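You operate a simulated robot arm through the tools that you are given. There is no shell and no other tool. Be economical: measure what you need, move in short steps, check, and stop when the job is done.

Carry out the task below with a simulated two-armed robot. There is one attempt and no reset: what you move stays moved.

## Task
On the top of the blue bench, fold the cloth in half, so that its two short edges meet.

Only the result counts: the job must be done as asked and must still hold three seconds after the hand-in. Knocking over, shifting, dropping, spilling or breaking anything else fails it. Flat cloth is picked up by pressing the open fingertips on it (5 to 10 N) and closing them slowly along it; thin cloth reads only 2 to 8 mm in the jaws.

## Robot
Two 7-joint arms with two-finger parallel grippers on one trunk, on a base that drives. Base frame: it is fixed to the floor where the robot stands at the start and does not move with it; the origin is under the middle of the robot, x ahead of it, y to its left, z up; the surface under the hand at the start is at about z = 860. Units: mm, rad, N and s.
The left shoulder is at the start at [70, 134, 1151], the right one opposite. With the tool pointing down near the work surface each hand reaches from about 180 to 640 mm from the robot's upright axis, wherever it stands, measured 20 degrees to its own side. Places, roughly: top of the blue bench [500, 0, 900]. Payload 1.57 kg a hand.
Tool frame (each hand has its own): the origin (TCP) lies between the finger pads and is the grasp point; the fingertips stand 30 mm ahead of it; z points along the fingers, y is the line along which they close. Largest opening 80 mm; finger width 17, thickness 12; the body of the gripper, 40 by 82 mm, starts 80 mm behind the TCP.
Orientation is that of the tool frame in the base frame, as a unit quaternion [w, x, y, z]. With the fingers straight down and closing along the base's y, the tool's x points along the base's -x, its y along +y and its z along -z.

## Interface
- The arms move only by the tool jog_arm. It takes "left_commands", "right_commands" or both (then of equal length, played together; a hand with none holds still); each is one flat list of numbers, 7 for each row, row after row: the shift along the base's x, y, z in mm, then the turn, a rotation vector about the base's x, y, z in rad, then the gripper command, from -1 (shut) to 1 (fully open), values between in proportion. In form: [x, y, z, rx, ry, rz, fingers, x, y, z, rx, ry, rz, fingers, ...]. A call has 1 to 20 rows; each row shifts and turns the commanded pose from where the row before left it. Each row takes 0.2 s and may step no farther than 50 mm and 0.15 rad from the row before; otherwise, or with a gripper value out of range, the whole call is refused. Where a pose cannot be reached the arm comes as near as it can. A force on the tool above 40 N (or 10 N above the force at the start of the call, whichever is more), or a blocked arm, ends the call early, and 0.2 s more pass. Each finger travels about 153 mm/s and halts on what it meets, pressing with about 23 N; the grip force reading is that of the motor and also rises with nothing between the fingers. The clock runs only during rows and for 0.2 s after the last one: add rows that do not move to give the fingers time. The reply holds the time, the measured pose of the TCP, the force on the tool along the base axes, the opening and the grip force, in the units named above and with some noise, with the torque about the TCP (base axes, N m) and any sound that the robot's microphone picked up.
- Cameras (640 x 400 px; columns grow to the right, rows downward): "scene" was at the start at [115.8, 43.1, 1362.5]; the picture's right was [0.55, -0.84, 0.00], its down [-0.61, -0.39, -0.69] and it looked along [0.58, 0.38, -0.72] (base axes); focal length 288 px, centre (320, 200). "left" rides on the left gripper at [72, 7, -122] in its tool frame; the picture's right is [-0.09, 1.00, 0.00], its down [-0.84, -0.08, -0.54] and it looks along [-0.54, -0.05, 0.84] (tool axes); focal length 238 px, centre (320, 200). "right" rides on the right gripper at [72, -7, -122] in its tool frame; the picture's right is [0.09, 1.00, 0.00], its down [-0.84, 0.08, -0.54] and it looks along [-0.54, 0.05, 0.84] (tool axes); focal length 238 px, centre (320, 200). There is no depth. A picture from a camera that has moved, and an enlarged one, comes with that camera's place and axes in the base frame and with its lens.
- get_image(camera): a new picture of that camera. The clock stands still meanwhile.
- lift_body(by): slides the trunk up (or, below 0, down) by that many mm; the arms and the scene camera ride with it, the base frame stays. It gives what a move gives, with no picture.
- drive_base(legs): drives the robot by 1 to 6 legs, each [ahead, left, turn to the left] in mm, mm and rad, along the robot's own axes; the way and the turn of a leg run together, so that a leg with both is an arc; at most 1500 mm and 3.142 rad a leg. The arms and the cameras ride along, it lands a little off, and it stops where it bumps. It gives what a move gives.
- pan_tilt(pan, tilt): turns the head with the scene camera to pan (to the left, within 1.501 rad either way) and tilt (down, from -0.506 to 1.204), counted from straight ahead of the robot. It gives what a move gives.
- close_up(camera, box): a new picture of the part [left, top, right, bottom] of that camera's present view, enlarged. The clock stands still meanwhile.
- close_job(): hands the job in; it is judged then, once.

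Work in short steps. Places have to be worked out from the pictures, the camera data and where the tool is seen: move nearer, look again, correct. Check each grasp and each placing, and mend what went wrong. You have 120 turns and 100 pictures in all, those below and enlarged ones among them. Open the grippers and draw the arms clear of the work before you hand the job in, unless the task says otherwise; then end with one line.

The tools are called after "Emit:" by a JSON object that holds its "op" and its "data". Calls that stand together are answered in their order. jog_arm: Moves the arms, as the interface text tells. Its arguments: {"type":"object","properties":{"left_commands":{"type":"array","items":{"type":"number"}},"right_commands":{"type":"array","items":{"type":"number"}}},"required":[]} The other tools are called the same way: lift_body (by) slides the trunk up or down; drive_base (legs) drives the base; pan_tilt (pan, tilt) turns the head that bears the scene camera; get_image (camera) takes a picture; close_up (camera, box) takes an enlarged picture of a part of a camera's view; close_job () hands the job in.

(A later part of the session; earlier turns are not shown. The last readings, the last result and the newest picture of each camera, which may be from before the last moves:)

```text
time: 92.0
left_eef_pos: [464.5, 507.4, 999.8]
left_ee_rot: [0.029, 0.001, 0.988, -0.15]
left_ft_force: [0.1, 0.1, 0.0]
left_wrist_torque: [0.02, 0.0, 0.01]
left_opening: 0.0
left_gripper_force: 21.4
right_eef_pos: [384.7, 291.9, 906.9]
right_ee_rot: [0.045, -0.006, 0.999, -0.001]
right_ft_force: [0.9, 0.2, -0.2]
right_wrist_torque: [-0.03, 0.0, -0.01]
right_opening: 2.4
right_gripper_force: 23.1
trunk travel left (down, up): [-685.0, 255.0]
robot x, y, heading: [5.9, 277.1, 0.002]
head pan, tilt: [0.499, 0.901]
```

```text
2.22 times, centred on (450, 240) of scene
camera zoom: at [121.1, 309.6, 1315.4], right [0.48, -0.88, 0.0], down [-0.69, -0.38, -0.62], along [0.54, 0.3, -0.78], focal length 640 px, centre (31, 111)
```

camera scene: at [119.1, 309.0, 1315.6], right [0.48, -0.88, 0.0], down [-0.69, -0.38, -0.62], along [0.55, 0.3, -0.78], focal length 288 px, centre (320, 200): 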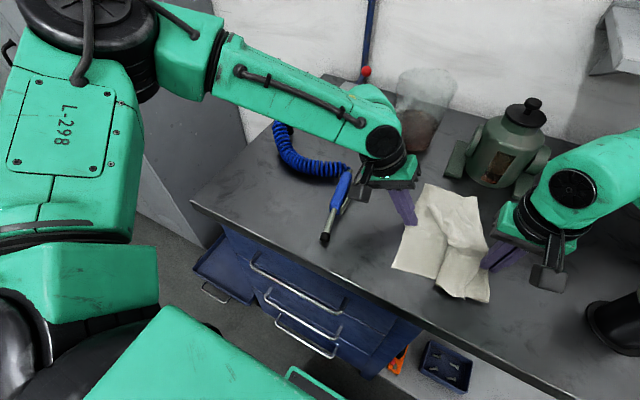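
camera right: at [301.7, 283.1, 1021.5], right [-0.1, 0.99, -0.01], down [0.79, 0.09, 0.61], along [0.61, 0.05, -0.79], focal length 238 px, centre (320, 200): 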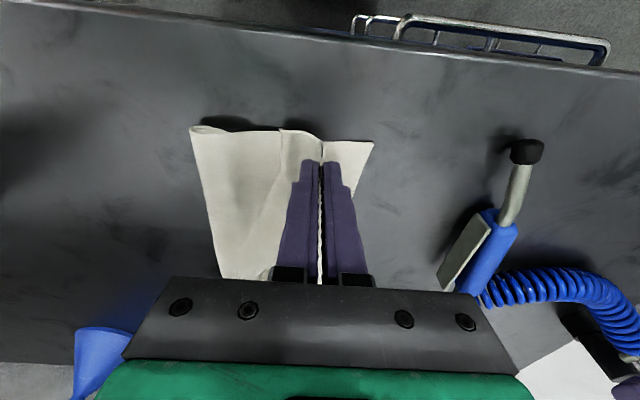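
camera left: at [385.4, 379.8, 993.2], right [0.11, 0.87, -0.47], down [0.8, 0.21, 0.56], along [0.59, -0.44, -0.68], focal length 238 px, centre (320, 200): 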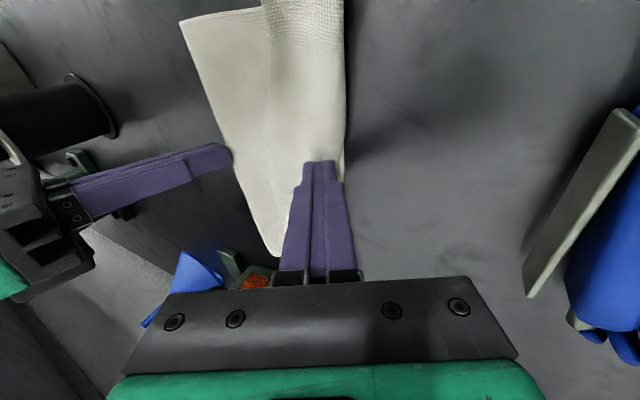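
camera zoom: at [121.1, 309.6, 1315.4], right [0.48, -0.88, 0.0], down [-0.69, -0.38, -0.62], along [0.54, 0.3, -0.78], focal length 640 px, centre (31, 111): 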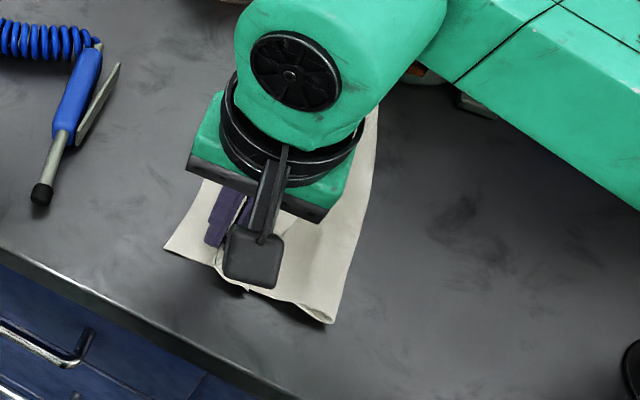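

D moved to about (368,326), so I continue 17 mm left, lower, and release C on top of it.

Emit:
{"op": "jog_arm", "data": {"right_commands": [0, 6, 0, 0, 0, 0, -1, -2, 6, -3, 0, 0, 0, -1, -2, 5, -5, 0, 0, 0, -1, 0, 0, -5, 0, 0, 0, -1, 0, 0, 0, 0, 0, 0, -0.9, 0, 0, 0, 0, 0, 0, -0.75, 0, 0, 0, 0, 0, 0, -0.6, 0, 0, 0, 0, 0, 0, -0.45, 0, 0, 3, 0, 0, 0, -0.4, 0, 0, 15, 0, 0, 0, -0.4, 0, -10, 30, 0, 0, 0, -0.4, 0, -40, 20, 0, 0, 0, -0.4, 0, -45, 0, 0, 0, 0, -0.4]}}

Emit:
{"op": "close_up", "data": {"camera": "right", "box": [280, 30, 580, 290]}}

Emit:
{"op": "close_up", "data": {"camera": "scene", "box": [360, 150, 540, 330]}}

```text
time: 94.8
left_eef_pos: [465.1, 506.6, 1000.1]
left_ee_rot: [0.029, 0.002, 0.988, -0.149]
left_ft_force: [0.0, 0.2, -0.8]
left_wrist_torque: [0.05, 0.01, 0.01]
left_opening: 0.1
left_gripper_force: 21.3
right_eef_pos: [377.3, 213.8, 960.2]
right_ee_rot: [0.043, -0.006, 0.999, -0.001]
right_ft_force: [0.3, -0.3, -0.2]
right_wrist_torque: [0.02, -0.04, 0.02]
right_opening: 24.3
right_gripper_force: 0.1
trunk travel left (down, up): [-685.0, 255.0]
robot x, y, heading: [4.3, 271.4, 0.007]
head pan, tilt: [0.499, 0.901]
```

```text
1.54 times, centred on (430, 160) of right
camera zoom: at [296.1, 204.5, 1073.8], right [-0.1, 0.99, -0.01], down [0.78, 0.09, 0.61], along [0.61, 0.06, -0.79], focal length 367 px, centre (151, 262)
```

zoom: 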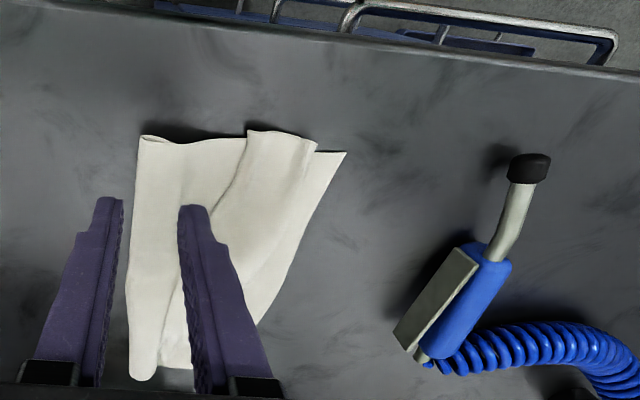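

```text
2.22 times, centred on (450, 240) of scene
camera zoom: at [120.4, 306.6, 1315.5], right [0.48, -0.88, 0.0], down [-0.69, -0.38, -0.62], along [0.54, 0.3, -0.78], focal length 640 px, centre (31, 111)
```

zoom: 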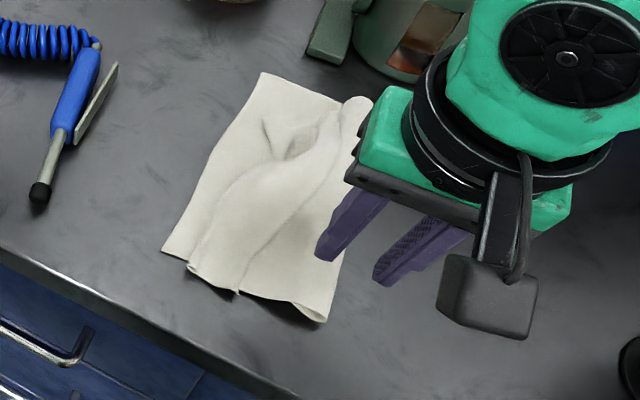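

C lies about 20 mm short of D(366,325) and the fold is at y≈204. I'll pin C/D firmly with the left hand near (388,297), then pinch the strip at y≈230 and pull it right.

Emit:
{"op": "jog_arm", "data": {"left_commands": [-15, -40, -5, -0.03, 0, 0, -1, -15, -40, -5, -0.03, 0, 0, -1, -15, -40, -15, -0.03, 0, 0, -1, -15, -40, -20, -0.03, 0, 0, -1, -15, -37, -25, -0.03, 0, 0, -1, 0, 0, -15, 0, 0, 0, -1, 0, 0, -10, 0, 0, 0, -1]}}

Emit:
{"op": "get_image", "data": {"camera": "left"}}

```text
time: 96.4
left_eef_pos: [392.2, 310.1, 906.4]
left_ee_rot: [0.029, 0.0, 0.974, -0.225]
left_ft_force: [0.2, -0.2, -0.3]
left_wrist_torque: [0.0, -0.02, 0.0]
left_opening: 0.0
left_gripper_force: 21.4
right_eef_pos: [377.6, 215.6, 960.2]
right_ee_rot: [0.044, -0.006, 0.999, -0.001]
right_ft_force: [0.1, 1.4, 0.0]
right_wrist_torque: [-0.01, 0.01, -0.01]
right_opening: 24.0
right_gripper_force: 0.0
trunk travel left (down, up): [-685.0, 255.0]
robot x, y, heading: [2.8, 273.6, 0.006]
head pan, tilt: [0.499, 0.901]
```

```text
15 pictures are left
camera left: at [314.0, 367.7, 1010.4], right [0.1, 0.9, -0.43], down [0.8, 0.18, 0.57], along [0.59, -0.4, -0.7], focal length 238 px, centre (320, 200)
```

left: 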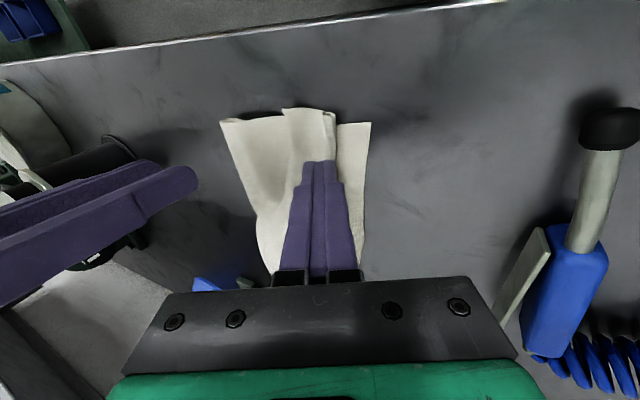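

The pin tips sit on the top flap right at C's edge. I press them down.

Emit:
{"op": "jog_arm", "data": {"left_commands": [0, 0, -8, 0, 0, 0, -1, 0, 0, -3, 0, 0, 0, -1, 0, 0, -2, 0, 0, 0, -1], "right_commands": [5, 5, -15, 0, 0, 0, -0.4, 8, 6, -20, 0, 0, 0, -0.4, 8, 6, -15, 0, 0, 0, -0.4]}}

```text
time: 97.2
left_eef_pos: [392.0, 309.7, 892.9]
left_ee_rot: [0.029, -0.001, 0.974, -0.225]
left_ft_force: [-0.1, 0.4, 1.6]
left_wrist_torque: [-0.02, 0.02, -0.03]
left_opening: 0.0
left_gripper_force: 21.4
right_eef_pos: [398.9, 228.9, 912.2]
right_ee_rot: [0.044, -0.007, 0.999, -0.002]
right_ft_force: [-0.3, -0.4, -0.5]
right_wrist_torque: [-0.01, 0.01, -0.02]
right_opening: 24.0
right_gripper_force: 0.1
trunk travel left (down, up): [-685.0, 255.0]
robot x, y, heading: [5.6, 272.5, 0.003]
head pan, tilt: [0.499, 0.901]
```

Left touches. I press it to a firm pin and lower the right to contact.

Emit:
{"op": "jog_arm", "data": {"left_commands": [0, 0, -2, 0, 0, 0, -1, 0, 0, -1, 0, 0, 0, -1, 0, 0, 0, 0, 0, 0, -1, 0, 0, 0, 0, 0, 0, -1], "right_commands": [0, 1, -10, 0, 0, 0, -0.4, 0, 0, -6, 0, 0, 0, -0.4, 0, 0, -2.5, 0, 0, 0, -0.4, 0, 0, -1.5, 0, 0, 0, -0.4]}}

```text
time: 98.2
left_eef_pos: [390.4, 312.5, 893.8]
left_ee_rot: [0.033, 0.0, 0.974, -0.225]
left_ft_force: [4.9, 2.0, 26.6]
left_wrist_torque: [-0.03, -0.03, 0.0]
left_opening: 0.0
left_gripper_force: 21.5
right_eef_pos: [397.9, 229.7, 891.7]
right_ee_rot: [0.045, -0.006, 0.999, -0.001]
right_ft_force: [0.3, -0.2, 0.8]
right_wrist_torque: [0.0, 0.0, -0.01]
right_opening: 24.0
right_gripper_force: 0.1
trunk travel left (down, up): [-685.0, 255.0]
robot x, y, heading: [3.3, 274.3, 0.008]
head pan, tilt: [0.499, 0.901]
```

Pin is firm at 27 N. I press the right 2 mm more and close slowly on the strip.

Emit:
{"op": "jog_arm", "data": {"right_commands": [0, 0, -1.5, 0, 0, 0, -0.4, 0, 0, -1, 0, 0, 0, -0.45, 0, 0, 0, 0, 0, 0, -0.5, 0, 0, 0, 0, 0, 0, -0.55, 0, 0, 0, 0, 0, 0, -0.6, 0, 0, 0, 0, 0, 0, -0.65, 0, 0, 0, 0, 0, 0, -0.7, 0, 0, 0, 0, 0, 0, -0.75, 0, 0, 0, 0, 0, 0, -0.8, 0, 0, 0, 0, 0, 0, -0.85, 0, 0, 0, 0, 0, 0, -0.9, 0, 0, 0, 0, 0, 0, -1, 0, 0, 0, 0, 0, 0, -1]}}

```text
time: 101.0
left_eef_pos: [387.2, 311.6, 894.1]
left_ee_rot: [0.033, 0.001, 0.974, -0.224]
left_ft_force: [4.3, -7.4, 20.4]
left_wrist_torque: [-0.3, -0.01, 0.08]
left_opening: 0.0
left_gripper_force: 21.3
right_eef_pos: [396.7, 229.8, 892.5]
right_ee_rot: [0.047, -0.006, 0.999, 0.001]
right_ft_force: [-0.2, 6.1, 34.3]
right_wrist_torque: [0.17, 0.19, -0.04]
right_opening: 2.1
right_gripper_force: 23.1
trunk travel left (down, up): [-685.0, 255.0]
robot x, y, heading: [5.7, 274.2, 0.004]
head pan, tilt: [0.499, 0.901]
```

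Gripped (2.1 mm). I lift 30 mm, pull right about 46 mm, and lower partway.

Emit:
{"op": "jog_arm", "data": {"right_commands": [0, 0, 6, 0, 0, 0, -1, 0, -3, 9, 0, 0, 0, -1, 0, -5, 9, 0, 0, 0, -1, 0, -6, 6, 0, 0, 0, -1, 0, -8, 0, 0, 0, 0, -1, 0, -8, -4, 0, 0, 0, -1, 0, -8, -7, 0, 0, 0, -1, 0, -8, -8, 0, 0, 0, -1]}}

Emit:
{"op": "get_image", "data": {"camera": "right"}}

```text
time: 102.8
left_eef_pos: [387.7, 311.4, 892.9]
left_ee_rot: [0.031, -0.001, 0.974, -0.225]
left_ft_force: [-2.2, -0.5, 29.9]
left_wrist_torque: [-0.13, 0.14, 0.02]
left_opening: 0.0
left_gripper_force: 20.9
right_eef_pos: [395.6, 183.8, 899.9]
right_ee_rot: [0.047, -0.007, 0.999, 0.0]
right_ft_force: [-1.0, 0.9, 0.1]
right_wrist_torque: [0.0, 0.01, -0.05]
right_opening: 2.2
right_gripper_force: 22.7
trunk travel left (down, up): [-685.0, 255.0]
robot x, y, heading: [6.4, 271.8, 0.008]
head pan, tilt: [0.499, 0.901]
```

```text
14 pictures are left
camera right: at [314.7, 176.0, 1013.8], right [-0.1, 0.99, -0.01], down [0.78, 0.09, 0.62], along [0.61, 0.06, -0.79], focal length 238 px, centre (320, 200)
```

right: 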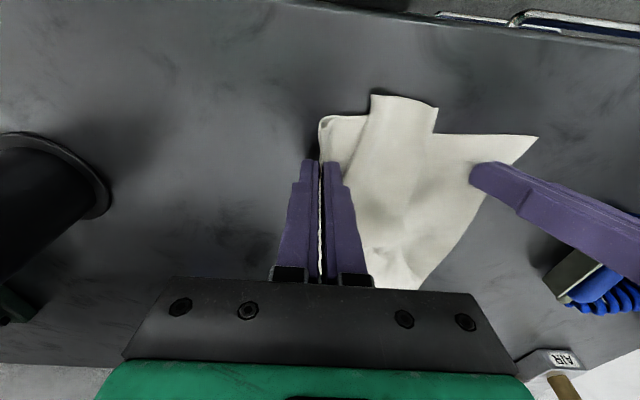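

C slipped out again (y≈246), but the near fold is right: y≈180 with D at y 322. Now I release here, move the base right so the left hand can reach C, and pull C left while the right hand pins the fold.

Emit:
{"op": "jog_arm", "data": {"left_commands": [0, 0, 1, 0, 0, 0, -1, 0, 0, 0, 0, 0, 0, -1, 0, 0, 0, 0, 0, 0, -1, 0, 0, 0, 0, 0, 0, -1, 0, 0, 0, 0, 0, 0, -1, 0, 0, 0, 0, 0, 0, -1, 0, 5, 20, 0, 0, 0, -1, 0, 10, 30, 0.08, 0, 0, -0.7, 0, 10, 10, 0.08, 0, 0, -0.4], "right_commands": [0, 0, -6, 0, 0, 0, -1, 0, 0, 0, 0, 0, 0, -0.9, 0, 0, 0, 0, 0, 0, -0.75, 0, 0, 0, 0, 0, 0, -0.6, 0, 0, 0, 0, 0, 0, -0.5, 0, 0, 4, 0, 0, 0, -0.4, 0, 0, 15, 0, 0, 0, -0.4, 0, -5, 30, 0.1, 0, 0, -0.7, 0, -10, 20, 0.1, 0, 0, -1]}}

Emit:
{"op": "drive_base", "data": {"legs": [[0, -80, 0]]}}

Emit:
{"op": "get_image", "data": {"camera": "left"}}

```text
time: 104.8
left_eef_pos: [391.4, 334.0, 950.1]
left_ee_rot: [0.028, 0.001, 0.989, -0.144]
left_ft_force: [-0.3, 0.4, 0.5]
left_wrist_torque: [0.04, 0.01, 0.03]
left_opening: 24.1
left_gripper_force: 0.1
right_eef_pos: [400.3, 166.2, 962.3]
right_ee_rot: [0.045, -0.002, 0.994, 0.1]
right_ft_force: [0.4, 0.4, 0.1]
right_wrist_torque: [-0.02, -0.01, 0.01]
right_opening: 0.0
right_gripper_force: 21.1
trunk travel left (down, up): [-685.0, 255.0]
robot x, y, heading: [5.1, 272.9, 0.009]
head pan, tilt: [0.499, 0.901]
```

```text
time: 105.9
left_eef_pos: [391.2, 254.0, 950.9]
left_ee_rot: [0.028, 0.001, 0.989, -0.145]
left_ft_force: [-0.6, -0.2, 0.3]
left_wrist_torque: [0.01, 0.03, 0.01]
left_opening: 24.2
left_gripper_force: 0.0
right_eef_pos: [400.7, 88.2, 962.4]
right_ee_rot: [0.044, -0.003, 0.994, 0.098]
right_ft_force: [-0.5, -0.9, 0.2]
right_wrist_torque: [0.03, 0.0, 0.05]
right_opening: 0.2
right_gripper_force: 21.4
trunk travel left (down, up): [-685.0, 255.0]
robot x, y, heading: [6.2, 195.4, -0.001]
head pan, tilt: [0.499, 0.901]
```

```text
13 pictures are left
camera left: at [313.0, 294.8, 1062.7], right [0.1, 0.95, -0.28], down [0.8, 0.09, 0.59], along [0.59, -0.29, -0.76], focal length 238 px, centre (320, 200)
```

left: 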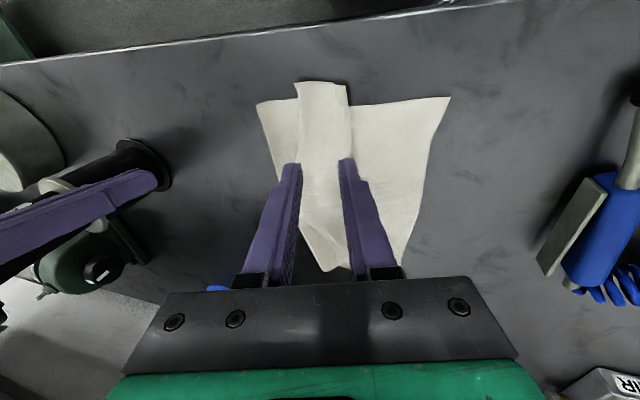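

Layout: fold y 173, crease 212, C's edge at y≈254, D at 327. I bring the right hand, leaned away, down to pin the strip at y≈190, and level the left over C's edge.

Emit:
{"op": "jog_arm", "data": {"right_commands": [0, 23, -10, 0.04, 0, 0, -1, 0, 23, -10, 0.04, 0, 0, -1, 1, 23, -15, 0.04, 0, 0, -1, 1, 23, -15, 0.03, 0, 0, -1, 0, 0, -12, 0, 0, 0, -1, 0, 0, -5, 0, 0, 0, -1], "left_commands": [-3, 0, 0, 0.05, 0, 0, -0.4, -3, 0, -5, 0.05, 0, 0, -0.4, -3, -2, -10, 0.05, 0, 0, -0.4, -3, -2, -10, 0.05, 0, 0, -0.4, 0, -2, -10, 0, 0, 0, -0.4, 0, 0, 0, 0, 0, 0, -0.4]}}

Emit:
{"op": "close_up", "data": {"camera": "left", "box": [180, 40, 480, 290]}}

```text
time: 107.3
left_eef_pos: [376.9, 248.9, 915.6]
left_ee_rot: [0.03, 0.004, 0.998, -0.047]
left_ft_force: [-0.5, 0.4, 0.0]
left_wrist_torque: [0.0, 0.0, 0.0]
left_opening: 24.1
left_gripper_force: 0.1
right_eef_pos: [403.3, 179.3, 895.3]
right_ee_rot: [0.044, 0.002, 0.984, 0.172]
right_ft_force: [0.4, -0.5, -0.3]
right_wrist_torque: [0.0, 0.0, -0.02]
right_opening: 0.1
right_gripper_force: 21.6
trunk travel left (down, up): [-685.0, 255.0]
robot x, y, heading: [7.4, 195.4, 0.005]
head pan, tilt: [0.499, 0.901]
```

```text
1.60 times, centred on (330, 165) of left
camera zoom: at [299.8, 266.6, 1033.2], right [0.1, 0.99, -0.09], down [0.8, -0.03, 0.59], along [0.59, -0.13, -0.8], focal length 381 px, centre (304, 256)
```

zoom: 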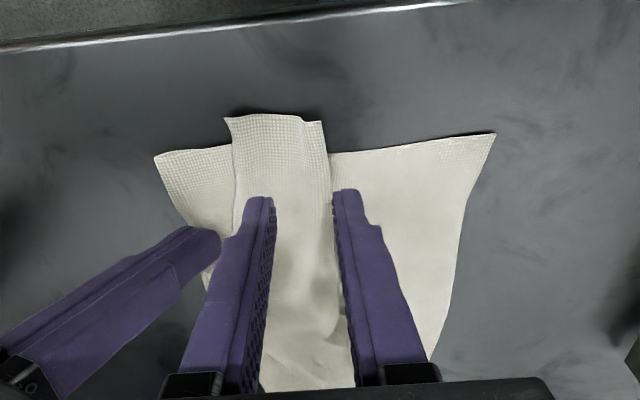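

Both hands are placed well: the right on the strip beside the fold, the left straddling C's edge. I lower both to contact.

Emit:
{"op": "jog_arm", "data": {"right_commands": [0, 3, -2, 0, 0, 0, -1, 0, 0, -1.5, 0, 0, 0, -1, 0, 0, 0, 0, 0, 0, -1, 0, 0, 0, 0, 0, 0, -1], "left_commands": [0, 0, -10, 0, 0, 0, -0.4, 0, 0, -7, 0, 0, 0, -0.4, 0, 0, -4, 0, 0, 0, -0.4, 0, 0, -2, 0, 0, 0, -0.4]}}

```text
time: 108.3
left_eef_pos: [378.6, 248.5, 893.5]
left_ee_rot: [0.03, 0.003, 0.998, -0.047]
left_ft_force: [0.6, 0.6, 6.0]
left_wrist_torque: [0.06, 0.0, 0.01]
left_opening: 23.6
left_gripper_force: 0.0
right_eef_pos: [402.6, 181.9, 893.7]
right_ee_rot: [0.045, 0.0, 0.984, 0.173]
right_ft_force: [-0.4, -0.1, 0.3]
right_wrist_torque: [0.0, -0.03, 0.0]
right_opening: 0.0
right_gripper_force: 21.8
trunk travel left (down, up): [-685.0, 255.0]
robot x, y, heading: [7.3, 192.5, 0.004]
head pan, tilt: [0.499, 0.901]
```

Left at 6 N. I press the right harder and close the left slowly.

Emit:
{"op": "jog_arm", "data": {"right_commands": [0, 0, -2, 0, 0, 0, -1, 0, 0, -1.5, 0, 0, 0, -1, 0, 0, 0, 0, 0, 0, -1, 0, 0, 0, 0, 0, 0, -1, 0, 0, 0, 0, 0, 0, -1, 0, 0, 0, 0, 0, 0, -1, 0, 0, 0, 0, 0, 0, -1, 0, 0, 0, 0, 0, 0, -1, 0, 0, 0, 0, 0, 0, -1, 0, 0, 0, 0, 0, 0, -1, 0, 0, 0, 0, 0, 0, -1, 0, 0, 0, 0, 0, 0, -1], "left_commands": [0, 0, 0, 0, 0, 0, -0.45, 0, 0, 0, 0, 0, 0, -0.5, 0, 0, 0, 0, 0, 0, -0.55, 0, 0, 0, 0, 0, 0, -0.6, 0, 0, 0, 0, 0, 0, -0.65, 0, 0, 0, 0, 0, 0, -0.7, 0, 0, 0, 0, 0, 0, -0.75, 0, 0, 0, 0, 0, 0, -0.8, 0, 0, 0, 0, 0, 0, -0.85, 0, 0, 0, 0, 0, 0, -0.9, 0, 0, 0, 0, 0, 0, -1, 0, 0, 0, 0, 0, 0, -1]}}

```text
time: 109.7
left_eef_pos: [379.8, 248.1, 892.8]
left_ee_rot: [0.03, 0.004, 0.998, -0.046]
left_ft_force: [-0.1, 0.9, 4.2]
left_wrist_torque: [0.04, 0.06, 0.0]
left_opening: 12.0
left_gripper_force: 0.1
right_eef_pos: [403.3, 183.5, 893.3]
right_ee_rot: [0.049, 0.001, 0.983, 0.178]
right_ft_force: [-0.6, -0.3, 13.4]
right_wrist_torque: [0.02, 0.12, -0.02]
right_opening: 0.1
right_gripper_force: 21.9
trunk travel left (down, up): [-685.0, 255.0]
robot x, y, heading: [5.3, 189.9, 0.009]
head pan, tilt: [0.499, 0.901]
stopped in row 6 (right hand): the force on the tool passed its limit at 40 N (the readings are from after the stop); the commanded pose is now the measured one
```

The call stopped on the right hand's force, which is now 13 N, fine for a pin. I finish closing the left.

Emit:
{"op": "jog_arm", "data": {"left_commands": [0, 0, 0, 0, 0, 0, -0.75, 0, 0, 0, 0, 0, 0, -0.8, 0, 0, 0, 0, 0, 0, -0.85, 0, 0, 0, 0, 0, 0, -0.9, 0, 0, 0, 0, 0, 0, -1, 0, 0, 0, 0, 0, 0, -1]}}

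```text
time: 111.1
left_eef_pos: [377.9, 247.5, 894.4]
left_ee_rot: [0.03, 0.004, 0.998, -0.046]
left_ft_force: [0.1, 0.6, 0.8]
left_wrist_torque: [0.02, 0.0, 0.01]
left_opening: 1.5
left_gripper_force: 23.0
right_eef_pos: [401.9, 183.6, 893.5]
right_ee_rot: [0.049, 0.0, 0.983, 0.177]
right_ft_force: [1.2, 1.2, 23.7]
right_wrist_torque: [0.03, 0.04, -0.02]
right_opening: 0.0
right_gripper_force: 21.4
trunk travel left (down, up): [-685.0, 255.0]
robot x, y, heading: [7.8, 193.4, 0.006]
head pan, tilt: [0.499, 0.901]
```

Left holds about one layer (1.5 mm). With the right pinning the fold, I lift C 25 mm and carry it left about 70 mm.

Emit:
{"op": "jog_arm", "data": {"left_commands": [0, 1, 8, 0, 0, 0, -1, 0, 4, 10, 0, 0, 0, -1, 0, 8, 7, 0, 0, 0, -1, 0, 10, 0, 0, 0, 0, -1, 0, 10, 0, 0, 0, 0, -1, 0, 10, 0, 0, 0, 0, -1, 0, 10, -4, 0, 0, 0, -1, 0, 9, -6, 0, 0, 0, -1, 0, 8, -6, 0, 0, 0, -1]}}

Emit:
{"op": "get_image", "data": {"camera": "left"}}

```text
time: 113.1
left_eef_pos: [377.3, 318.5, 903.0]
left_ee_rot: [0.03, 0.003, 0.999, -0.045]
left_ft_force: [-0.9, -1.1, 0.6]
left_wrist_torque: [0.01, 0.01, 0.0]
left_opening: 0.0
left_gripper_force: 21.3
right_eef_pos: [402.0, 182.2, 891.6]
right_ee_rot: [0.049, 0.002, 0.983, 0.176]
right_ft_force: [0.7, 0.8, 25.1]
right_wrist_torque: [0.06, 0.08, 0.0]
right_opening: 0.0
right_gripper_force: 21.4
trunk travel left (down, up): [-685.0, 255.0]
robot x, y, heading: [3.1, 190.8, 0.005]
head pan, tilt: [0.499, 0.901]
```

```text
11 pictures are left
camera left: at [299.1, 336.0, 1020.0], right [0.1, 0.99, -0.08], down [0.8, -0.03, 0.6], along [0.59, -0.13, -0.8], focal length 238 px, centre (320, 200)
```

left: 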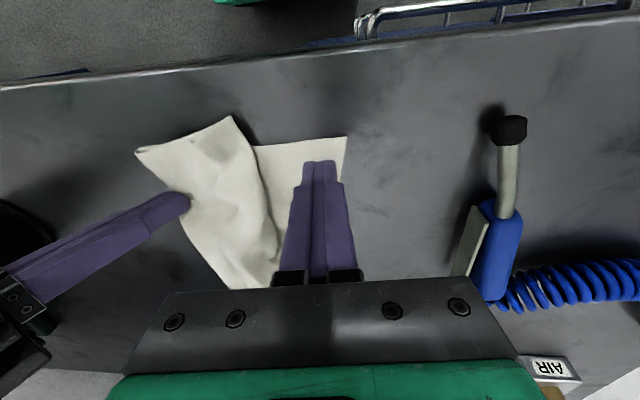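

C slipped from the jaws at the end but moved, now near (342,261). I go back with the left hand, open, over its edge at about (372,260), and press more firmly this time.

Emit:
{"op": "jog_arm", "data": {"left_commands": [0, 0, 20, 0, 0, 0, -0.6, -3, -20, 10, 0, 0, 0, -0.3, -3, -20, 0, 0, 0, 0, -0.3, -3, -20, 0, 0, 0, 0, -0.3, 0, 0, -12, 0, 0, 0, -0.3, 0, 0, -12, 0, 0, 0, -0.3, 0, 0, -8, 0, 0, 0, -0.3, 0, 0, -6, 0, 0, 0, -0.3]}}

Emit:
{"op": "close_up", "data": {"camera": "left", "box": [180, 40, 480, 290]}}

```text
time: 114.9
left_eef_pos: [369.2, 257.2, 895.2]
left_ee_rot: [0.031, 0.004, 0.998, -0.047]
left_ft_force: [0.7, 0.1, -0.3]
left_wrist_torque: [0.0, 0.0, 0.0]
left_opening: 27.7
left_gripper_force: 0.0
right_eef_pos: [400.9, 183.0, 893.1]
right_ee_rot: [0.049, 0.001, 0.983, 0.176]
right_ft_force: [1.6, -2.8, 24.9]
right_wrist_torque: [-0.06, 0.01, 0.04]
right_opening: 0.0
right_gripper_force: 21.1
trunk travel left (down, up): [-685.0, 255.0]
robot x, y, heading: [8.6, 189.5, 0.003]
head pan, tilt: [0.499, 0.901]
```

```text
1.60 times, centred on (330, 165) of left
camera zoom: at [291.0, 275.3, 1013.2], right [0.1, 0.99, -0.09], down [0.8, -0.03, 0.6], along [0.59, -0.13, -0.8], focal length 381 px, centre (304, 256)
```

zoom: 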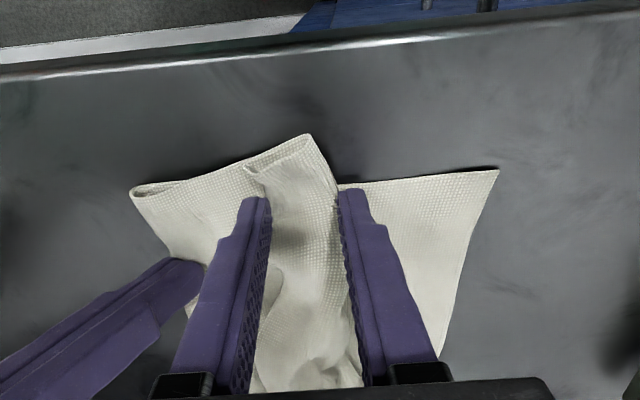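

Straddling the top edge well. I press down 3 mm and close slowly with pressure kept up.

Emit:
{"op": "jog_arm", "data": {"left_commands": [0, 0, -2, 0, 0, 0, -0.3, 0, 0, -1.5, 0, 0, 0, -0.35, 0, 0, 0, 0, 0, 0, -0.4, 0, 0, 0, 0, 0, 0, -0.45, 0, 0, 0, 0, 0, 0, -0.5, 0, 0, 0, 0, 0, 0, -0.55, 0, 0, 0, 0, 0, 0, -0.6, 0, 0, 0, 0, 0, 0, -0.65, 0, 0, 0, 0, 0, 0, -0.7, 0, 0, 0, 0, 0, 0, -0.75, 0, 0, 0, 0, 0, 0, -0.8, 0, 0, 0, 0, 0, 0, -0.85, 0, 0, 0, 0, 0, 0, -0.9, 0, 0, 0, 0, 0, 0, -1, 0, 0, 0, 0, 0, 0, -1]}}

```text
time: 118.1
left_eef_pos: [365.7, 258.8, 892.6]
left_ee_rot: [0.031, 0.004, 0.998, -0.046]
left_ft_force: [1.2, 1.7, 17.8]
left_wrist_torque: [0.16, 0.05, 0.03]
left_opening: 2.6
left_gripper_force: 22.9
right_eef_pos: [401.0, 182.7, 893.5]
right_ee_rot: [0.049, 0.001, 0.983, 0.175]
right_ft_force: [1.9, -1.5, 17.6]
right_wrist_torque: [-0.07, 0.0, -0.02]
right_opening: 0.0
right_gripper_force: 21.8
trunk travel left (down, up): [-685.0, 255.0]
robot x, y, heading: [6.6, 191.7, 0.007]
head pan, tilt: [0.499, 0.901]
```

Gripped (2.6 mm). I lift, carry it 54 mm left and 18 mm ahead, and lower partway.

Emit:
{"op": "jog_arm", "data": {"left_commands": [0, 0, 8, 0, 0, 0, -1, 1, 2, 10, 0, 0, 0, -1, 2, 4, 10, 0, 0, 0, -1, 3, 8, 6, 0, 0, 0, -1, 4, 9, 0, 0, 0, 0, -1, 4, 9, 0, 0, 0, 0, -1, 4, 9, -6, 0, 0, 0, -1, 2, 7, -8, 0, 0, 0, -1, 0, 6, -8, 0, 0, 0, -1]}}

Emit:
{"op": "get_image", "data": {"camera": "left"}}

```text
time: 120.1
left_eef_pos: [390.1, 310.1, 904.6]
left_ee_rot: [0.031, 0.005, 0.998, -0.048]
left_ft_force: [-1.1, -20.9, -2.5]
left_wrist_torque: [-0.64, 0.08, -0.19]
left_opening: 3.0
left_gripper_force: 23.3
right_eef_pos: [401.0, 185.2, 892.6]
right_ee_rot: [0.049, 0.0, 0.983, 0.178]
right_ft_force: [1.4, 18.7, 19.0]
right_wrist_torque: [0.61, 0.08, -0.06]
right_opening: 0.0
right_gripper_force: 20.7
trunk travel left (down, up): [-685.0, 255.0]
robot x, y, heading: [9.5, 191.4, 0.008]
head pan, tilt: [0.499, 0.901]
```

```text
9 pictures are left
camera left: at [310.9, 327.0, 1022.0], right [0.1, 0.99, -0.09], down [0.8, -0.03, 0.6], along [0.59, -0.13, -0.8], focal length 238 px, centre (320, 200)
```

left: 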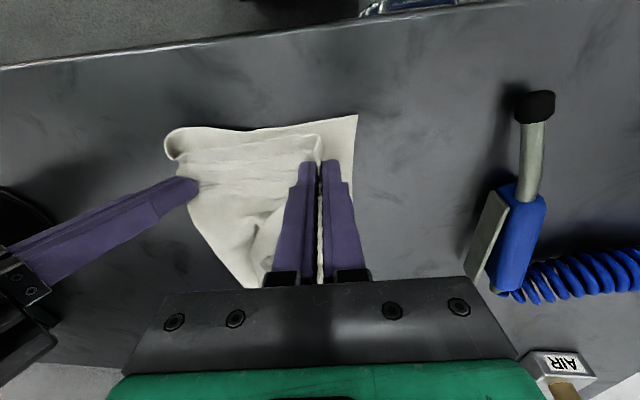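

The pleat is pulled out and the layer is taut between the hands, with C within about 10 mm of D. I ease back slightly, lower, release, and withdraw both hands.

Emit:
{"op": "jog_arm", "data": {"left_commands": [0, -2, -5, 0, 0, 0, -1, 0, 0, -5, 0, 0, 0, -1, 0, 0, 0, 0, 0, 0, -0.9, 0, 0, 0, 0, 0, 0, -0.75, 0, 0, 0, 0, 0, 0, -0.6, 0, 0, 1, 0, 0, 0, -0.45, 0, 0, 4, 0, 0, 0, -0.4, 0, 2, 15, 0, 0, 0, -0.4, 0, 15, 30, 0, 0, 0, -0.4, 0, 40, 20, 0, 0, 0, -0.4, 0, 45, 0, 0, 0, 0, -0.4, 0, 45, 0, 0, 0, 0, -0.4], "right_commands": [0, 0, 0, 0, 0, 0, -1, 0, 0, 0, 0, 0, 0, -1, 0, 0, 0, 0, 0, 0, -1, 0, 0, 0, 0, 0, 0, -1, 0, 0, 0, 0, 0, 0, -1, 0, 0, 0, 0, 0, 0, -1, 0, 0, 5, 0, 0, 0, -1, 0, 0, 15, 0, 0, 0, -1, 0, -10, 30, 0, 0, 0, -1, 0, -35, 20, 0, 0, 0, -1, 0, -40, 0, 0, 0, 0, -1, 0, 0, 0, 0, 0, 0, -1]}}

Emit:
{"op": "get_image", "data": {"camera": "right"}}

Emit:
{"op": "close_up", "data": {"camera": "scene", "box": [220, 120, 460, 300]}}

```text
time: 122.7
left_eef_pos: [390.8, 460.6, 963.7]
left_ee_rot: [0.029, 0.005, 0.998, -0.048]
left_ft_force: [0.0, -0.1, 0.1]
left_wrist_torque: [-0.04, 0.0, 0.0]
left_opening: 24.1
left_gripper_force: 0.0
right_eef_pos: [405.8, 102.6, 962.8]
right_ee_rot: [0.048, 0.0, 0.984, 0.174]
right_ft_force: [-1.0, 0.3, 1.1]
right_wrist_torque: [-0.07, 0.0, 0.03]
right_opening: 0.3
right_gripper_force: 21.1
trunk travel left (down, up): [-685.0, 255.0]
robot x, y, heading: [7.3, 193.8, 0.005]
head pan, tilt: [0.499, 0.901]
```

```text
8 pictures are left
camera right: at [323.6, 54.4, 1066.8], right [-0.11, 0.94, 0.33], down [0.78, -0.13, 0.61], along [0.61, 0.33, -0.72], focal length 238 px, centre (320, 200)
```

right: 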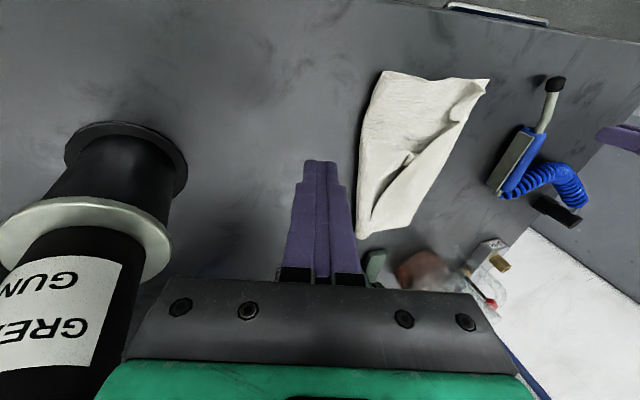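

```text
2.22 times, centred on (340, 210) of scene
camera zoom: at [121.2, 231.3, 1315.4], right [0.48, -0.88, 0.0], down [-0.69, -0.38, -0.62], along [0.54, 0.3, -0.78], focal length 640 px, centre (276, 178)
```

zoom: 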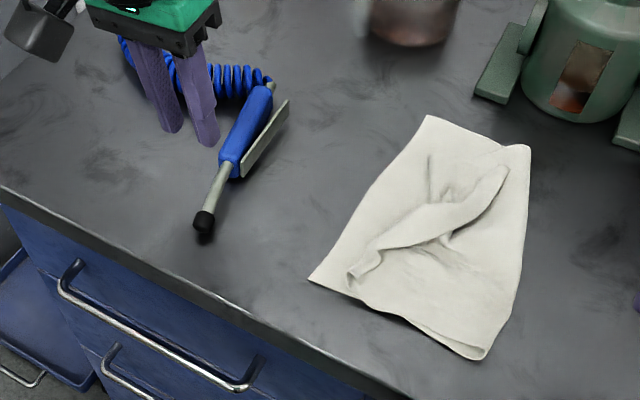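

The near half is nearly right: fold y≈190, D at y 331, C about 30 mm short. At the far side B has slid to about (550,228) and the fold is at y 214. I'll take B with the right hand, lift it high over the proper fold line to unroll it, then swing it taut over to A. I drive left first so the right arm reaches.

Emit:
{"op": "drive_base", "data": {"legs": [[0, 90, 0]]}}

Emit:
{"op": "jog_arm", "data": {"right_commands": [28, 5, 0, -0.06, 0, 0, -0.4, 28, 5, 0, -0.06, 0, 0, -0.4, 28, 5, 0, -0.06, 0, 0, -0.4, 28, 5, -5, -0.06, 0, 0, -0.4, 15, 5, -10, -0.06, 0, 0, -0.4, 0, 0, -15, 0, 0, 0, -0.4]}}

Emit:
{"op": "get_image", "data": {"camera": "right"}}

```text
time: 123.8
left_eef_pos: [390.8, 545.0, 964.7]
left_ee_rot: [0.028, 0.003, 0.999, -0.045]
left_ft_force: [1.0, -0.1, 0.2]
left_wrist_torque: [0.01, 0.01, 0.04]
left_opening: 23.8
left_gripper_force: 0.0
right_eef_pos: [404.6, 188.7, 962.1]
right_ee_rot: [0.047, 0.001, 0.983, 0.177]
right_ft_force: [-0.3, -0.1, 0.6]
right_wrist_torque: [0.02, -0.02, -0.04]
right_opening: 0.1
right_gripper_force: 21.6
trunk travel left (down, up): [-685.0, 255.0]
robot x, y, heading: [7.7, 280.7, 0.007]
head pan, tilt: [0.499, 0.901]
```

```text
time: 125.2
left_eef_pos: [391.1, 544.7, 964.1]
left_ee_rot: [0.029, 0.004, 0.998, -0.047]
left_ft_force: [-0.2, 0.7, -0.2]
left_wrist_torque: [-0.01, 0.0, -0.03]
left_opening: 24.0
left_gripper_force: 0.1
right_eef_pos: [532.6, 211.6, 931.5]
right_ee_rot: [0.047, -0.006, 0.999, 0.026]
right_ft_force: [0.1, 0.2, 0.7]
right_wrist_torque: [0.01, 0.01, -0.01]
right_opening: 24.0
right_gripper_force: 0.1
trunk travel left (down, up): [-685.0, 255.0]
robot x, y, heading: [8.2, 278.2, 0.005]
head pan, tilt: [0.499, 0.901]
```

```text
6 pictures are left
camera right: at [451.0, 197.3, 1044.2], right [-0.1, 0.99, 0.04], down [0.78, 0.06, 0.62], along [0.62, 0.1, -0.78], focal length 238 px, centre (320, 200)
```

right: 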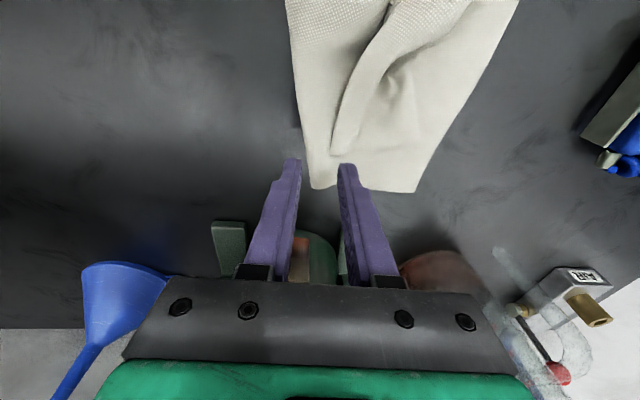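

I need one enlarged look at this far end to tell which layer is which.

Emit:
{"op": "close_up", "data": {"camera": "right", "box": [270, 0, 530, 200]}}

```text
2.00 times, centred on (400, 100) of right
camera zoom: at [451.0, 197.3, 1044.2], right [-0.1, 0.99, 0.04], down [0.78, 0.06, 0.62], along [0.62, 0.1, -0.78], focal length 477 px, centre (160, 400)
```

zoom: 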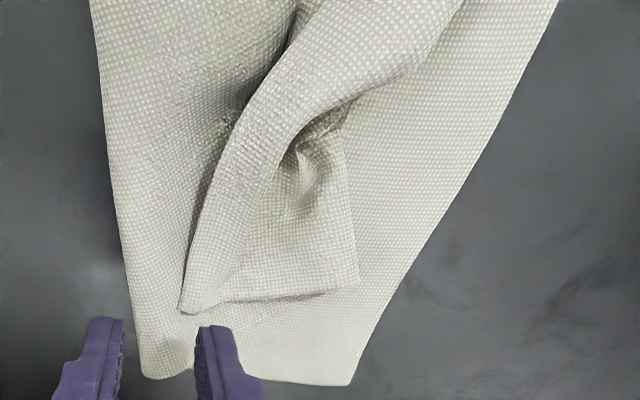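

Clear now: B lies at (527,293) with A at (579,311), and the pleat crease is at y≈223. I pinch the top's free edge near B at about (510,280) with the right hand.

Emit:
{"op": "jog_arm", "data": {"right_commands": [-8, 22, 0, 0, 0, 0, -0.4, -8, 22, 0, 0, 0, 0, -0.4, -8, 23, -5, -0.03, 0, 0, -0.4, 0, 0, -15, -0.02, 0, 0, -0.4, 0, 0, -10, 0, 0, 0, -0.4, 0, 0, -5, 0, 0, 0, -0.4, 0, 0, -2, 0, 0, 0, -0.4]}}

```text
time: 126.8
left_eef_pos: [391.4, 545.9, 964.2]
left_ee_rot: [0.029, 0.004, 0.999, -0.046]
left_ft_force: [1.4, -0.1, 0.7]
left_wrist_torque: [0.02, 0.01, -0.01]
left_opening: 24.0
left_gripper_force: 0.0
right_eef_pos: [508.2, 279.4, 896.5]
right_ee_rot: [0.047, -0.006, 0.999, 0.001]
right_ft_force: [0.6, -0.1, -0.2]
right_wrist_torque: [0.0, -0.03, 0.02]
right_opening: 24.0
right_gripper_force: 0.0
trunk travel left (down, up): [-685.0, 255.0]
robot x, y, heading: [5.0, 282.2, 0.007]
head pan, tilt: [0.499, 0.901]
```

No contact yet; I go down 3 mm more.

Emit:
{"op": "jog_arm", "data": {"right_commands": [0, 0, -1.5, 0, 0, 0, -0.4, 0, 0, -1.5, 0, 0, 0, -0.4]}}

```text
time: 127.4
left_eef_pos: [391.5, 545.0, 964.9]
left_ee_rot: [0.029, 0.003, 0.999, -0.046]
left_ft_force: [-0.3, -0.3, -0.7]
left_wrist_torque: [0.01, 0.03, -0.01]
left_opening: 23.9
left_gripper_force: 0.0
right_eef_pos: [507.8, 280.6, 892.4]
right_ee_rot: [0.048, -0.006, 0.999, 0.001]
right_ft_force: [0.1, 0.2, 1.5]
right_wrist_torque: [-0.02, 0.02, 0.03]
right_opening: 23.9
right_gripper_force: 0.1
trunk travel left (down, up): [-685.0, 255.0]
robot x, y, heading: [5.7, 279.1, 0.004]
head pan, tilt: [0.499, 0.901]
```

Contact. I press 2 mm more and close slowly.

Emit:
{"op": "jog_arm", "data": {"right_commands": [0, 0, -2, 0, 0, 0, -0.4, 0, 0, 0, 0, 0, 0, -0.45, 0, 0, 0, 0, 0, 0, -0.5, 0, 0, 0, 0, 0, 0, -0.55, 0, 0, 0, 0, 0, 0, -0.6, 0, 0, 0, 0, 0, 0, -0.65, 0, 0, 0, 0, 0, 0, -0.7, 0, 0, 0, 0, 0, 0, -0.75, 0, 0, 0, 0, 0, 0, -0.8, 0, 0, 0, 0, 0, 0, -0.85, 0, 0, 0, 0, 0, 0, -0.9, 0, 0, 0, 0, 0, 0, -1, 0, 0, 0, 0, 0, 0, -1]}}

```text
time: 130.2
left_eef_pos: [389.5, 545.0, 965.2]
left_ee_rot: [0.03, 0.004, 0.998, -0.047]
left_ft_force: [0.3, -0.8, 0.8]
left_wrist_torque: [0.0, -0.01, 0.0]
left_opening: 24.1
left_gripper_force: 0.2
right_eef_pos: [506.3, 279.5, 892.9]
right_ee_rot: [0.048, -0.006, 0.999, 0.002]
right_ft_force: [0.0, -2.9, 19.0]
right_wrist_torque: [-0.22, 0.04, 0.02]
right_opening: 2.9
right_gripper_force: 22.8
trunk travel left (down, up): [-685.0, 255.0]
robot x, y, heading: [5.9, 280.7, 0.008]
head pan, tilt: [0.499, 0.901]
```

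Gripped (2.9 mm). I lift B up and right over the proper fold line (y≈185, about 100 mm high) to unroll the fold.

Emit:
{"op": "jog_arm", "data": {"right_commands": [0, 0, 12, 0, 0, 0, -1, 0, -4, 15, 0, 0, 0, -1, 3, -8, 15, 0, 0, 0, -1, 4, -10, 15, 0, 0, 0, -1, 4, -12, 13, 0, 0, 0, -1, 4, -14, 12, 0, 0, 0, -1, 5, -14, 10, 0, 0, 0, -1, 5, -14, 8, 0, 0, 0, -1, 5, -14, 5, 0, 0, 0, -1, 0, -10, 0, 0, 0, 0, -1, 0, 0, 0, 0, 0, 0, -1]}}

Emit:
{"op": "get_image", "data": {"camera": "right"}}

```text
time: 132.6
left_eef_pos: [391.8, 545.1, 965.1]
left_ee_rot: [0.029, 0.004, 0.998, -0.046]
left_ft_force: [-0.4, 0.3, 0.1]
left_wrist_torque: [-0.03, 0.0, -0.03]
left_opening: 24.4
left_gripper_force: 0.1
right_eef_pos: [538.3, 181.4, 994.9]
right_ee_rot: [0.047, -0.007, 0.999, 0.002]
right_ft_force: [0.4, -0.4, 0.2]
right_wrist_torque: [0.01, -0.02, 0.0]
right_opening: 3.1
right_gripper_force: 22.4
trunk travel left (down, up): [-685.0, 255.0]
robot x, y, heading: [11.7, 278.7, 0.009]
head pan, tilt: [0.499, 0.901]
```

```text
4 pictures are left
camera right: at [455.8, 172.2, 1108.3], right [-0.1, 0.99, -0.01], down [0.78, 0.09, 0.62], along [0.62, 0.06, -0.79], focal length 238 px, centre (320, 200)
```

right: 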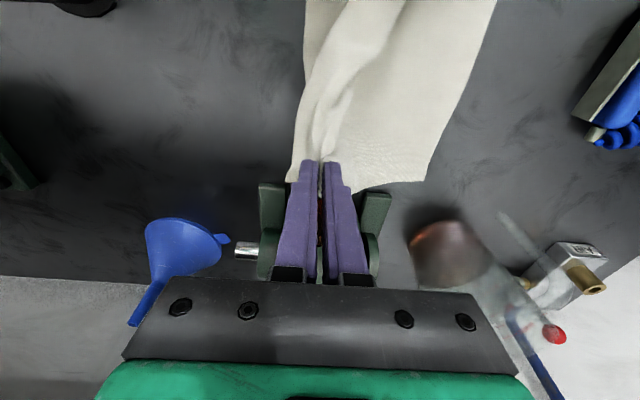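

The far fold unrolled to y≈152, as wanted. I swing B over to the left in a taut arc toward A.

Emit:
{"op": "jog_arm", "data": {"right_commands": [3, 10, 5, 0, 0, 0, -1, 3, 12, 0, 0, 0, 0, -1, 3, 12, 0, 0, 0, 0, -1, 3, 12, 0, 0, 0, 0, -1, 3, 12, -8, 0, 0, 0, -1, 2, 12, -12, 0, 0, 0, -1, 2, 12, -15, 0, 0, 0, -1, 2, 10, -18, 0, 0, 0, -1, 2, 8, -18, 0, 0, 0, -1, 0, 8, -14, 0, 0, 0, -1, 0, 6, -8, 0, 0, 0, -1, 0, 0, 0, 0, 0, 0, -1]}}

Emit:
{"op": "get_image", "data": {"camera": "right"}}

```text
time: 135.2
left_eef_pos: [391.1, 545.6, 964.3]
left_ee_rot: [0.029, 0.004, 0.999, -0.046]
left_ft_force: [-0.7, 0.7, 0.2]
left_wrist_torque: [-0.04, -0.03, 0.01]
left_opening: 24.3
left_gripper_force: 0.1
right_eef_pos: [560.2, 295.3, 906.4]
right_ee_rot: [0.047, -0.006, 0.999, 0.001]
right_ft_force: [-0.3, 0.0, -0.3]
right_wrist_torque: [0.01, 0.0, 0.05]
right_opening: 2.7
right_gripper_force: 23.1
trunk travel left (down, up): [-685.0, 255.0]
robot x, y, heading: [10.1, 280.3, 0.003]
head pan, tilt: [0.499, 0.901]
```

```text
3 pictures are left
camera right: at [478.2, 286.4, 1019.6], right [-0.1, 0.99, -0.01], down [0.78, 0.09, 0.62], along [0.61, 0.06, -0.79], focal length 238 px, centre (320, 200)
```

right: 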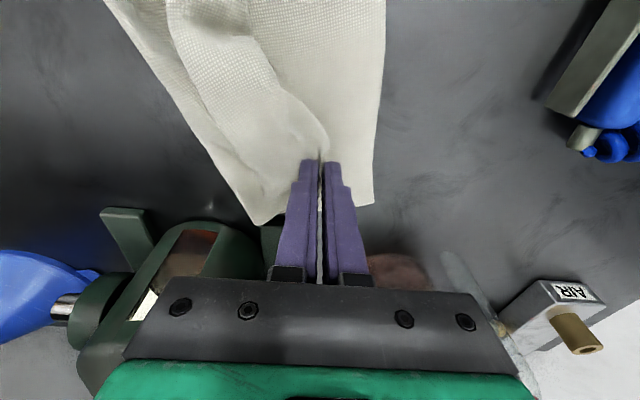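

The bottom slid left again (A now at y≈340, fold at y≈245) because my arc was too low and left slack. I go back up over the fold line, this time high and taut at about 140 mm radius, and swing down again.

Emit:
{"op": "jog_arm", "data": {"right_commands": [0, 0, 15, 0, 0, 0, -1, -1, -5, 18, 0, 0, 0, -1, -1, -10, 18, 0, 0, 0, -1, -1, -12, 16, 0, 0, 0, -1, -1, -14, 14, 0, 0, 0, -1, -1, -14, 12, 0, 0, 0, -1, 0, -14, 10, 0, 0, 0, -1, 0, -14, 9, 0, 0, 0, -1, 0, -14, 9, 0, 0, 0, -1, 0, -6, 6, 0, 0, 0, -1, 0, 0, 0, 0, 0, 0, -1, 0, 8, -1, 0, 0, 0, -1, 0, 12, -1, 0, 0, 0, -1, 0, 14, -2, 0, 0, 0, -1, 1, 14, -4, 0, 0, 0, -1, 1, 14, -6, 0, 0, 0, -1, 1, 13, -8, 0, 0, 0, -1, 1, 12, -10, 0, 0, 0, -1, 0, 10, -12, 0, 0, 0, -1, 0, 10, -14, 0, 0, 0, -1]}}

Emit:
{"op": "jog_arm", "data": {"right_commands": [0, 8, -14, 0, 0, 0, -1, 0, 7, -15, 0, 0, 0, -1, 0, 6, -15, 0, 0, 0, -1, 0, 4, -14, 0, 0, 0, -1, 0, 2, -8, 0, 0, 0, -1, 0, 0, 0, 0, 0, 0, -1]}}

Emit:
{"op": "get_image", "data": {"camera": "right"}}

```text
time: 139.4
left_eef_pos: [391.0, 546.3, 964.7]
left_ee_rot: [0.029, 0.004, 0.999, -0.046]
left_ft_force: [-0.2, -0.2, 0.1]
left_wrist_torque: [-0.03, 0.02, 0.03]
left_opening: 24.0
left_gripper_force: 0.0
right_eef_pos: [559.5, 296.1, 978.3]
right_ee_rot: [0.047, -0.006, 0.999, 0.002]
right_ft_force: [0.3, 0.2, 0.6]
right_wrist_torque: [0.02, -0.02, 0.02]
right_opening: 2.8
right_gripper_force: 23.1
trunk travel left (down, up): [-685.0, 255.0]
robot x, y, heading: [5.1, 283.2, 0.006]
head pan, tilt: [0.499, 0.901]
```

```text
time: 140.8
left_eef_pos: [391.6, 546.0, 963.6]
left_ee_rot: [0.028, 0.004, 0.999, -0.046]
left_ft_force: [0.3, 1.0, 0.5]
left_wrist_torque: [0.0, 0.01, -0.01]
left_opening: 24.1
left_gripper_force: 0.0
right_eef_pos: [561.8, 326.2, 909.6]
right_ee_rot: [0.048, -0.007, 0.999, 0.001]
right_ft_force: [0.0, 0.2, 0.6]
right_wrist_torque: [0.02, -0.02, 0.01]
right_opening: 2.8
right_gripper_force: 23.0
trunk travel left (down, up): [-685.0, 255.0]
robot x, y, heading: [8.7, 280.4, 0.004]
head pan, tilt: [0.499, 0.901]
```

```text
2 pictures are left
camera right: at [478.6, 316.3, 1023.8], right [-0.11, 0.99, -0.01], down [0.78, 0.09, 0.62], along [0.62, 0.06, -0.79], focal length 238 px, centre (320, 200)
```

right: 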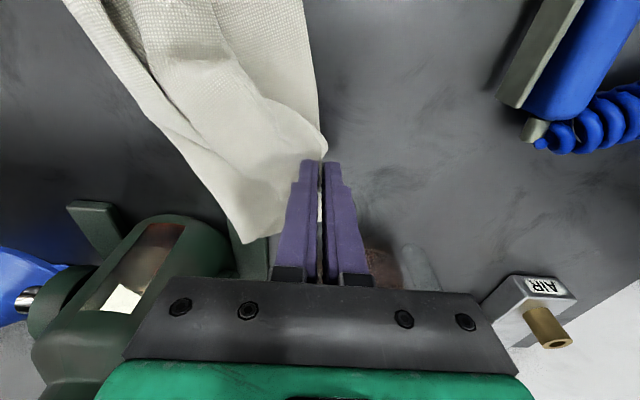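

B is now over A's side; allowing for relaxation I draw back 15 mm, lower, release slowly and withdraw the right hand clear.

Emit:
{"op": "jog_arm", "data": {"right_commands": [2, -5, -4, 0, 0, 0, -1, 2, -5, -5, 0, 0, 0, -1, 1, -5, -5, 0, 0, 0, -1, 0, 0, -3, 0, 0, 0, -1, 0, 0, 0, 0, 0, 0, -0.9, 0, 0, 0, 0, 0, 0, -0.75, 0, 0, 0, 0, 0, 0, -0.6, 0, 0, 1, 0, 0, 0, -0.45, 0, 0, 4, 0, 0, 0, -0.4, 0, 0, 15, 0, 0, 0, -0.4, 0, 0, 35, 0, 0, 0, -0.4, -10, -30, 30, 0, 0, 0, -0.4, -20, -40, 0, 0, 0, 0, -0.4, -20, -40, 0, 0, 0, 0, -0.4, -20, -40, 0, 0, 0, 0, -0.4, -20, -40, 0, 0, 0, 0, -0.4]}}

Emit:
{"op": "close_up", "data": {"camera": "scene", "box": [300, 130, 520, 310]}}

```text
time: 144.2
left_eef_pos: [390.0, 544.2, 966.3]
left_ee_rot: [0.03, 0.005, 0.999, -0.044]
left_ft_force: [-0.5, 0.3, 0.8]
left_wrist_torque: [0.0, -0.01, -0.03]
left_opening: 24.1
left_gripper_force: 0.1
right_eef_pos: [474.3, 118.9, 981.1]
right_ee_rot: [0.048, -0.006, 0.999, 0.002]
right_ft_force: [0.7, 0.6, -0.7]
right_wrist_torque: [0.04, -0.01, 0.0]
right_opening: 24.0
right_gripper_force: 0.2
trunk travel left (down, up): [-685.0, 255.0]
robot x, y, heading: [3.0, 279.7, 0.005]
head pan, tilt: [0.499, 0.901]
```

```text
2.22 times, centred on (410, 220) of scene
camera zoom: at [119.5, 314.5, 1315.6], right [0.48, -0.88, 0.0], down [-0.69, -0.38, -0.62], along [0.54, 0.3, -0.78], focal length 640 px, centre (120, 156)
```

zoom: 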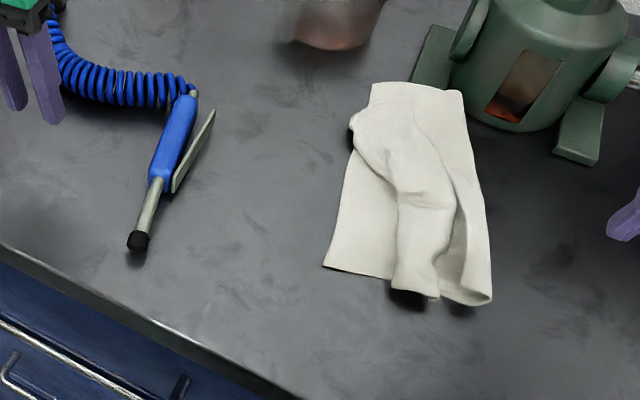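

B is back at A, and C is still about 50 mm short, near (416,240), with D at (413,292) and the near fold at y≈169. I'll repeat the pinned pull that worked: raise the right hand clear of the gun and move the base right.

Emit:
{"op": "jog_arm", "data": {"right_commands": [0, 20, 40, 0.05, 0, 0, -1, 0, 20, 40, 0.05, 0, 0, -1, 0, 30, 20, 0.05, 0, 0, -1, 0, 30, 0, 0.05, 0, 0, -1, 0, 30, 0, 0.05, 0, 0, -1, 0, 20, 0, 0.05, 0, 0, -1], "left_commands": [0, 0, 20, 0, 0, 0, -0.3, 0, 0, 0, 0, 0, 0, -0.3, 0, 0, 0, 0, 0, 0, -0.3, 0, 0, 0, 0, 0, 0, -0.3, 0, 0, 0, 0, 0, 0, -0.3, 0, 0, 0, 0, 0, 0, -0.3]}}

Emit:
{"op": "drive_base", "data": {"legs": [[0, -145, 0]]}}

```text
time: 145.6
left_eef_pos: [391.3, 545.4, 983.8]
left_ee_rot: [0.029, 0.004, 0.998, -0.046]
left_ft_force: [0.2, -0.7, 0.1]
left_wrist_torque: [0.04, 0.05, 0.01]
left_opening: 27.9
left_gripper_force: 0.1
right_eef_pos: [476.9, 268.5, 1081.3]
right_ee_rot: [0.047, 0.0, 0.987, 0.151]
right_ft_force: [-1.0, -0.3, -0.8]
right_wrist_torque: [-0.01, 0.0, 0.0]
right_opening: 0.0
right_gripper_force: 21.6
trunk travel left (down, up): [-685.0, 255.0]
robot x, y, heading: [4.3, 281.4, 0.004]
head pan, tilt: [0.499, 0.901]
```

```text
time: 146.9
left_eef_pos: [391.0, 404.5, 982.1]
left_ee_rot: [0.029, 0.001, 0.998, -0.047]
left_ft_force: [0.3, -0.5, -0.7]
left_wrist_torque: [-0.04, 0.0, 0.02]
left_opening: 27.8
left_gripper_force: 0.0
right_eef_pos: [477.4, 127.1, 1080.8]
right_ee_rot: [0.047, -0.001, 0.988, 0.15]
right_ft_force: [0.3, -0.3, -0.2]
right_wrist_torque: [-0.02, 0.05, -0.01]
right_opening: 0.1
right_gripper_force: 21.1
trunk travel left (down, up): [-685.0, 255.0]
robot x, y, heading: [5.7, 136.8, 0.006]
head pan, tilt: [0.499, 0.901]
```

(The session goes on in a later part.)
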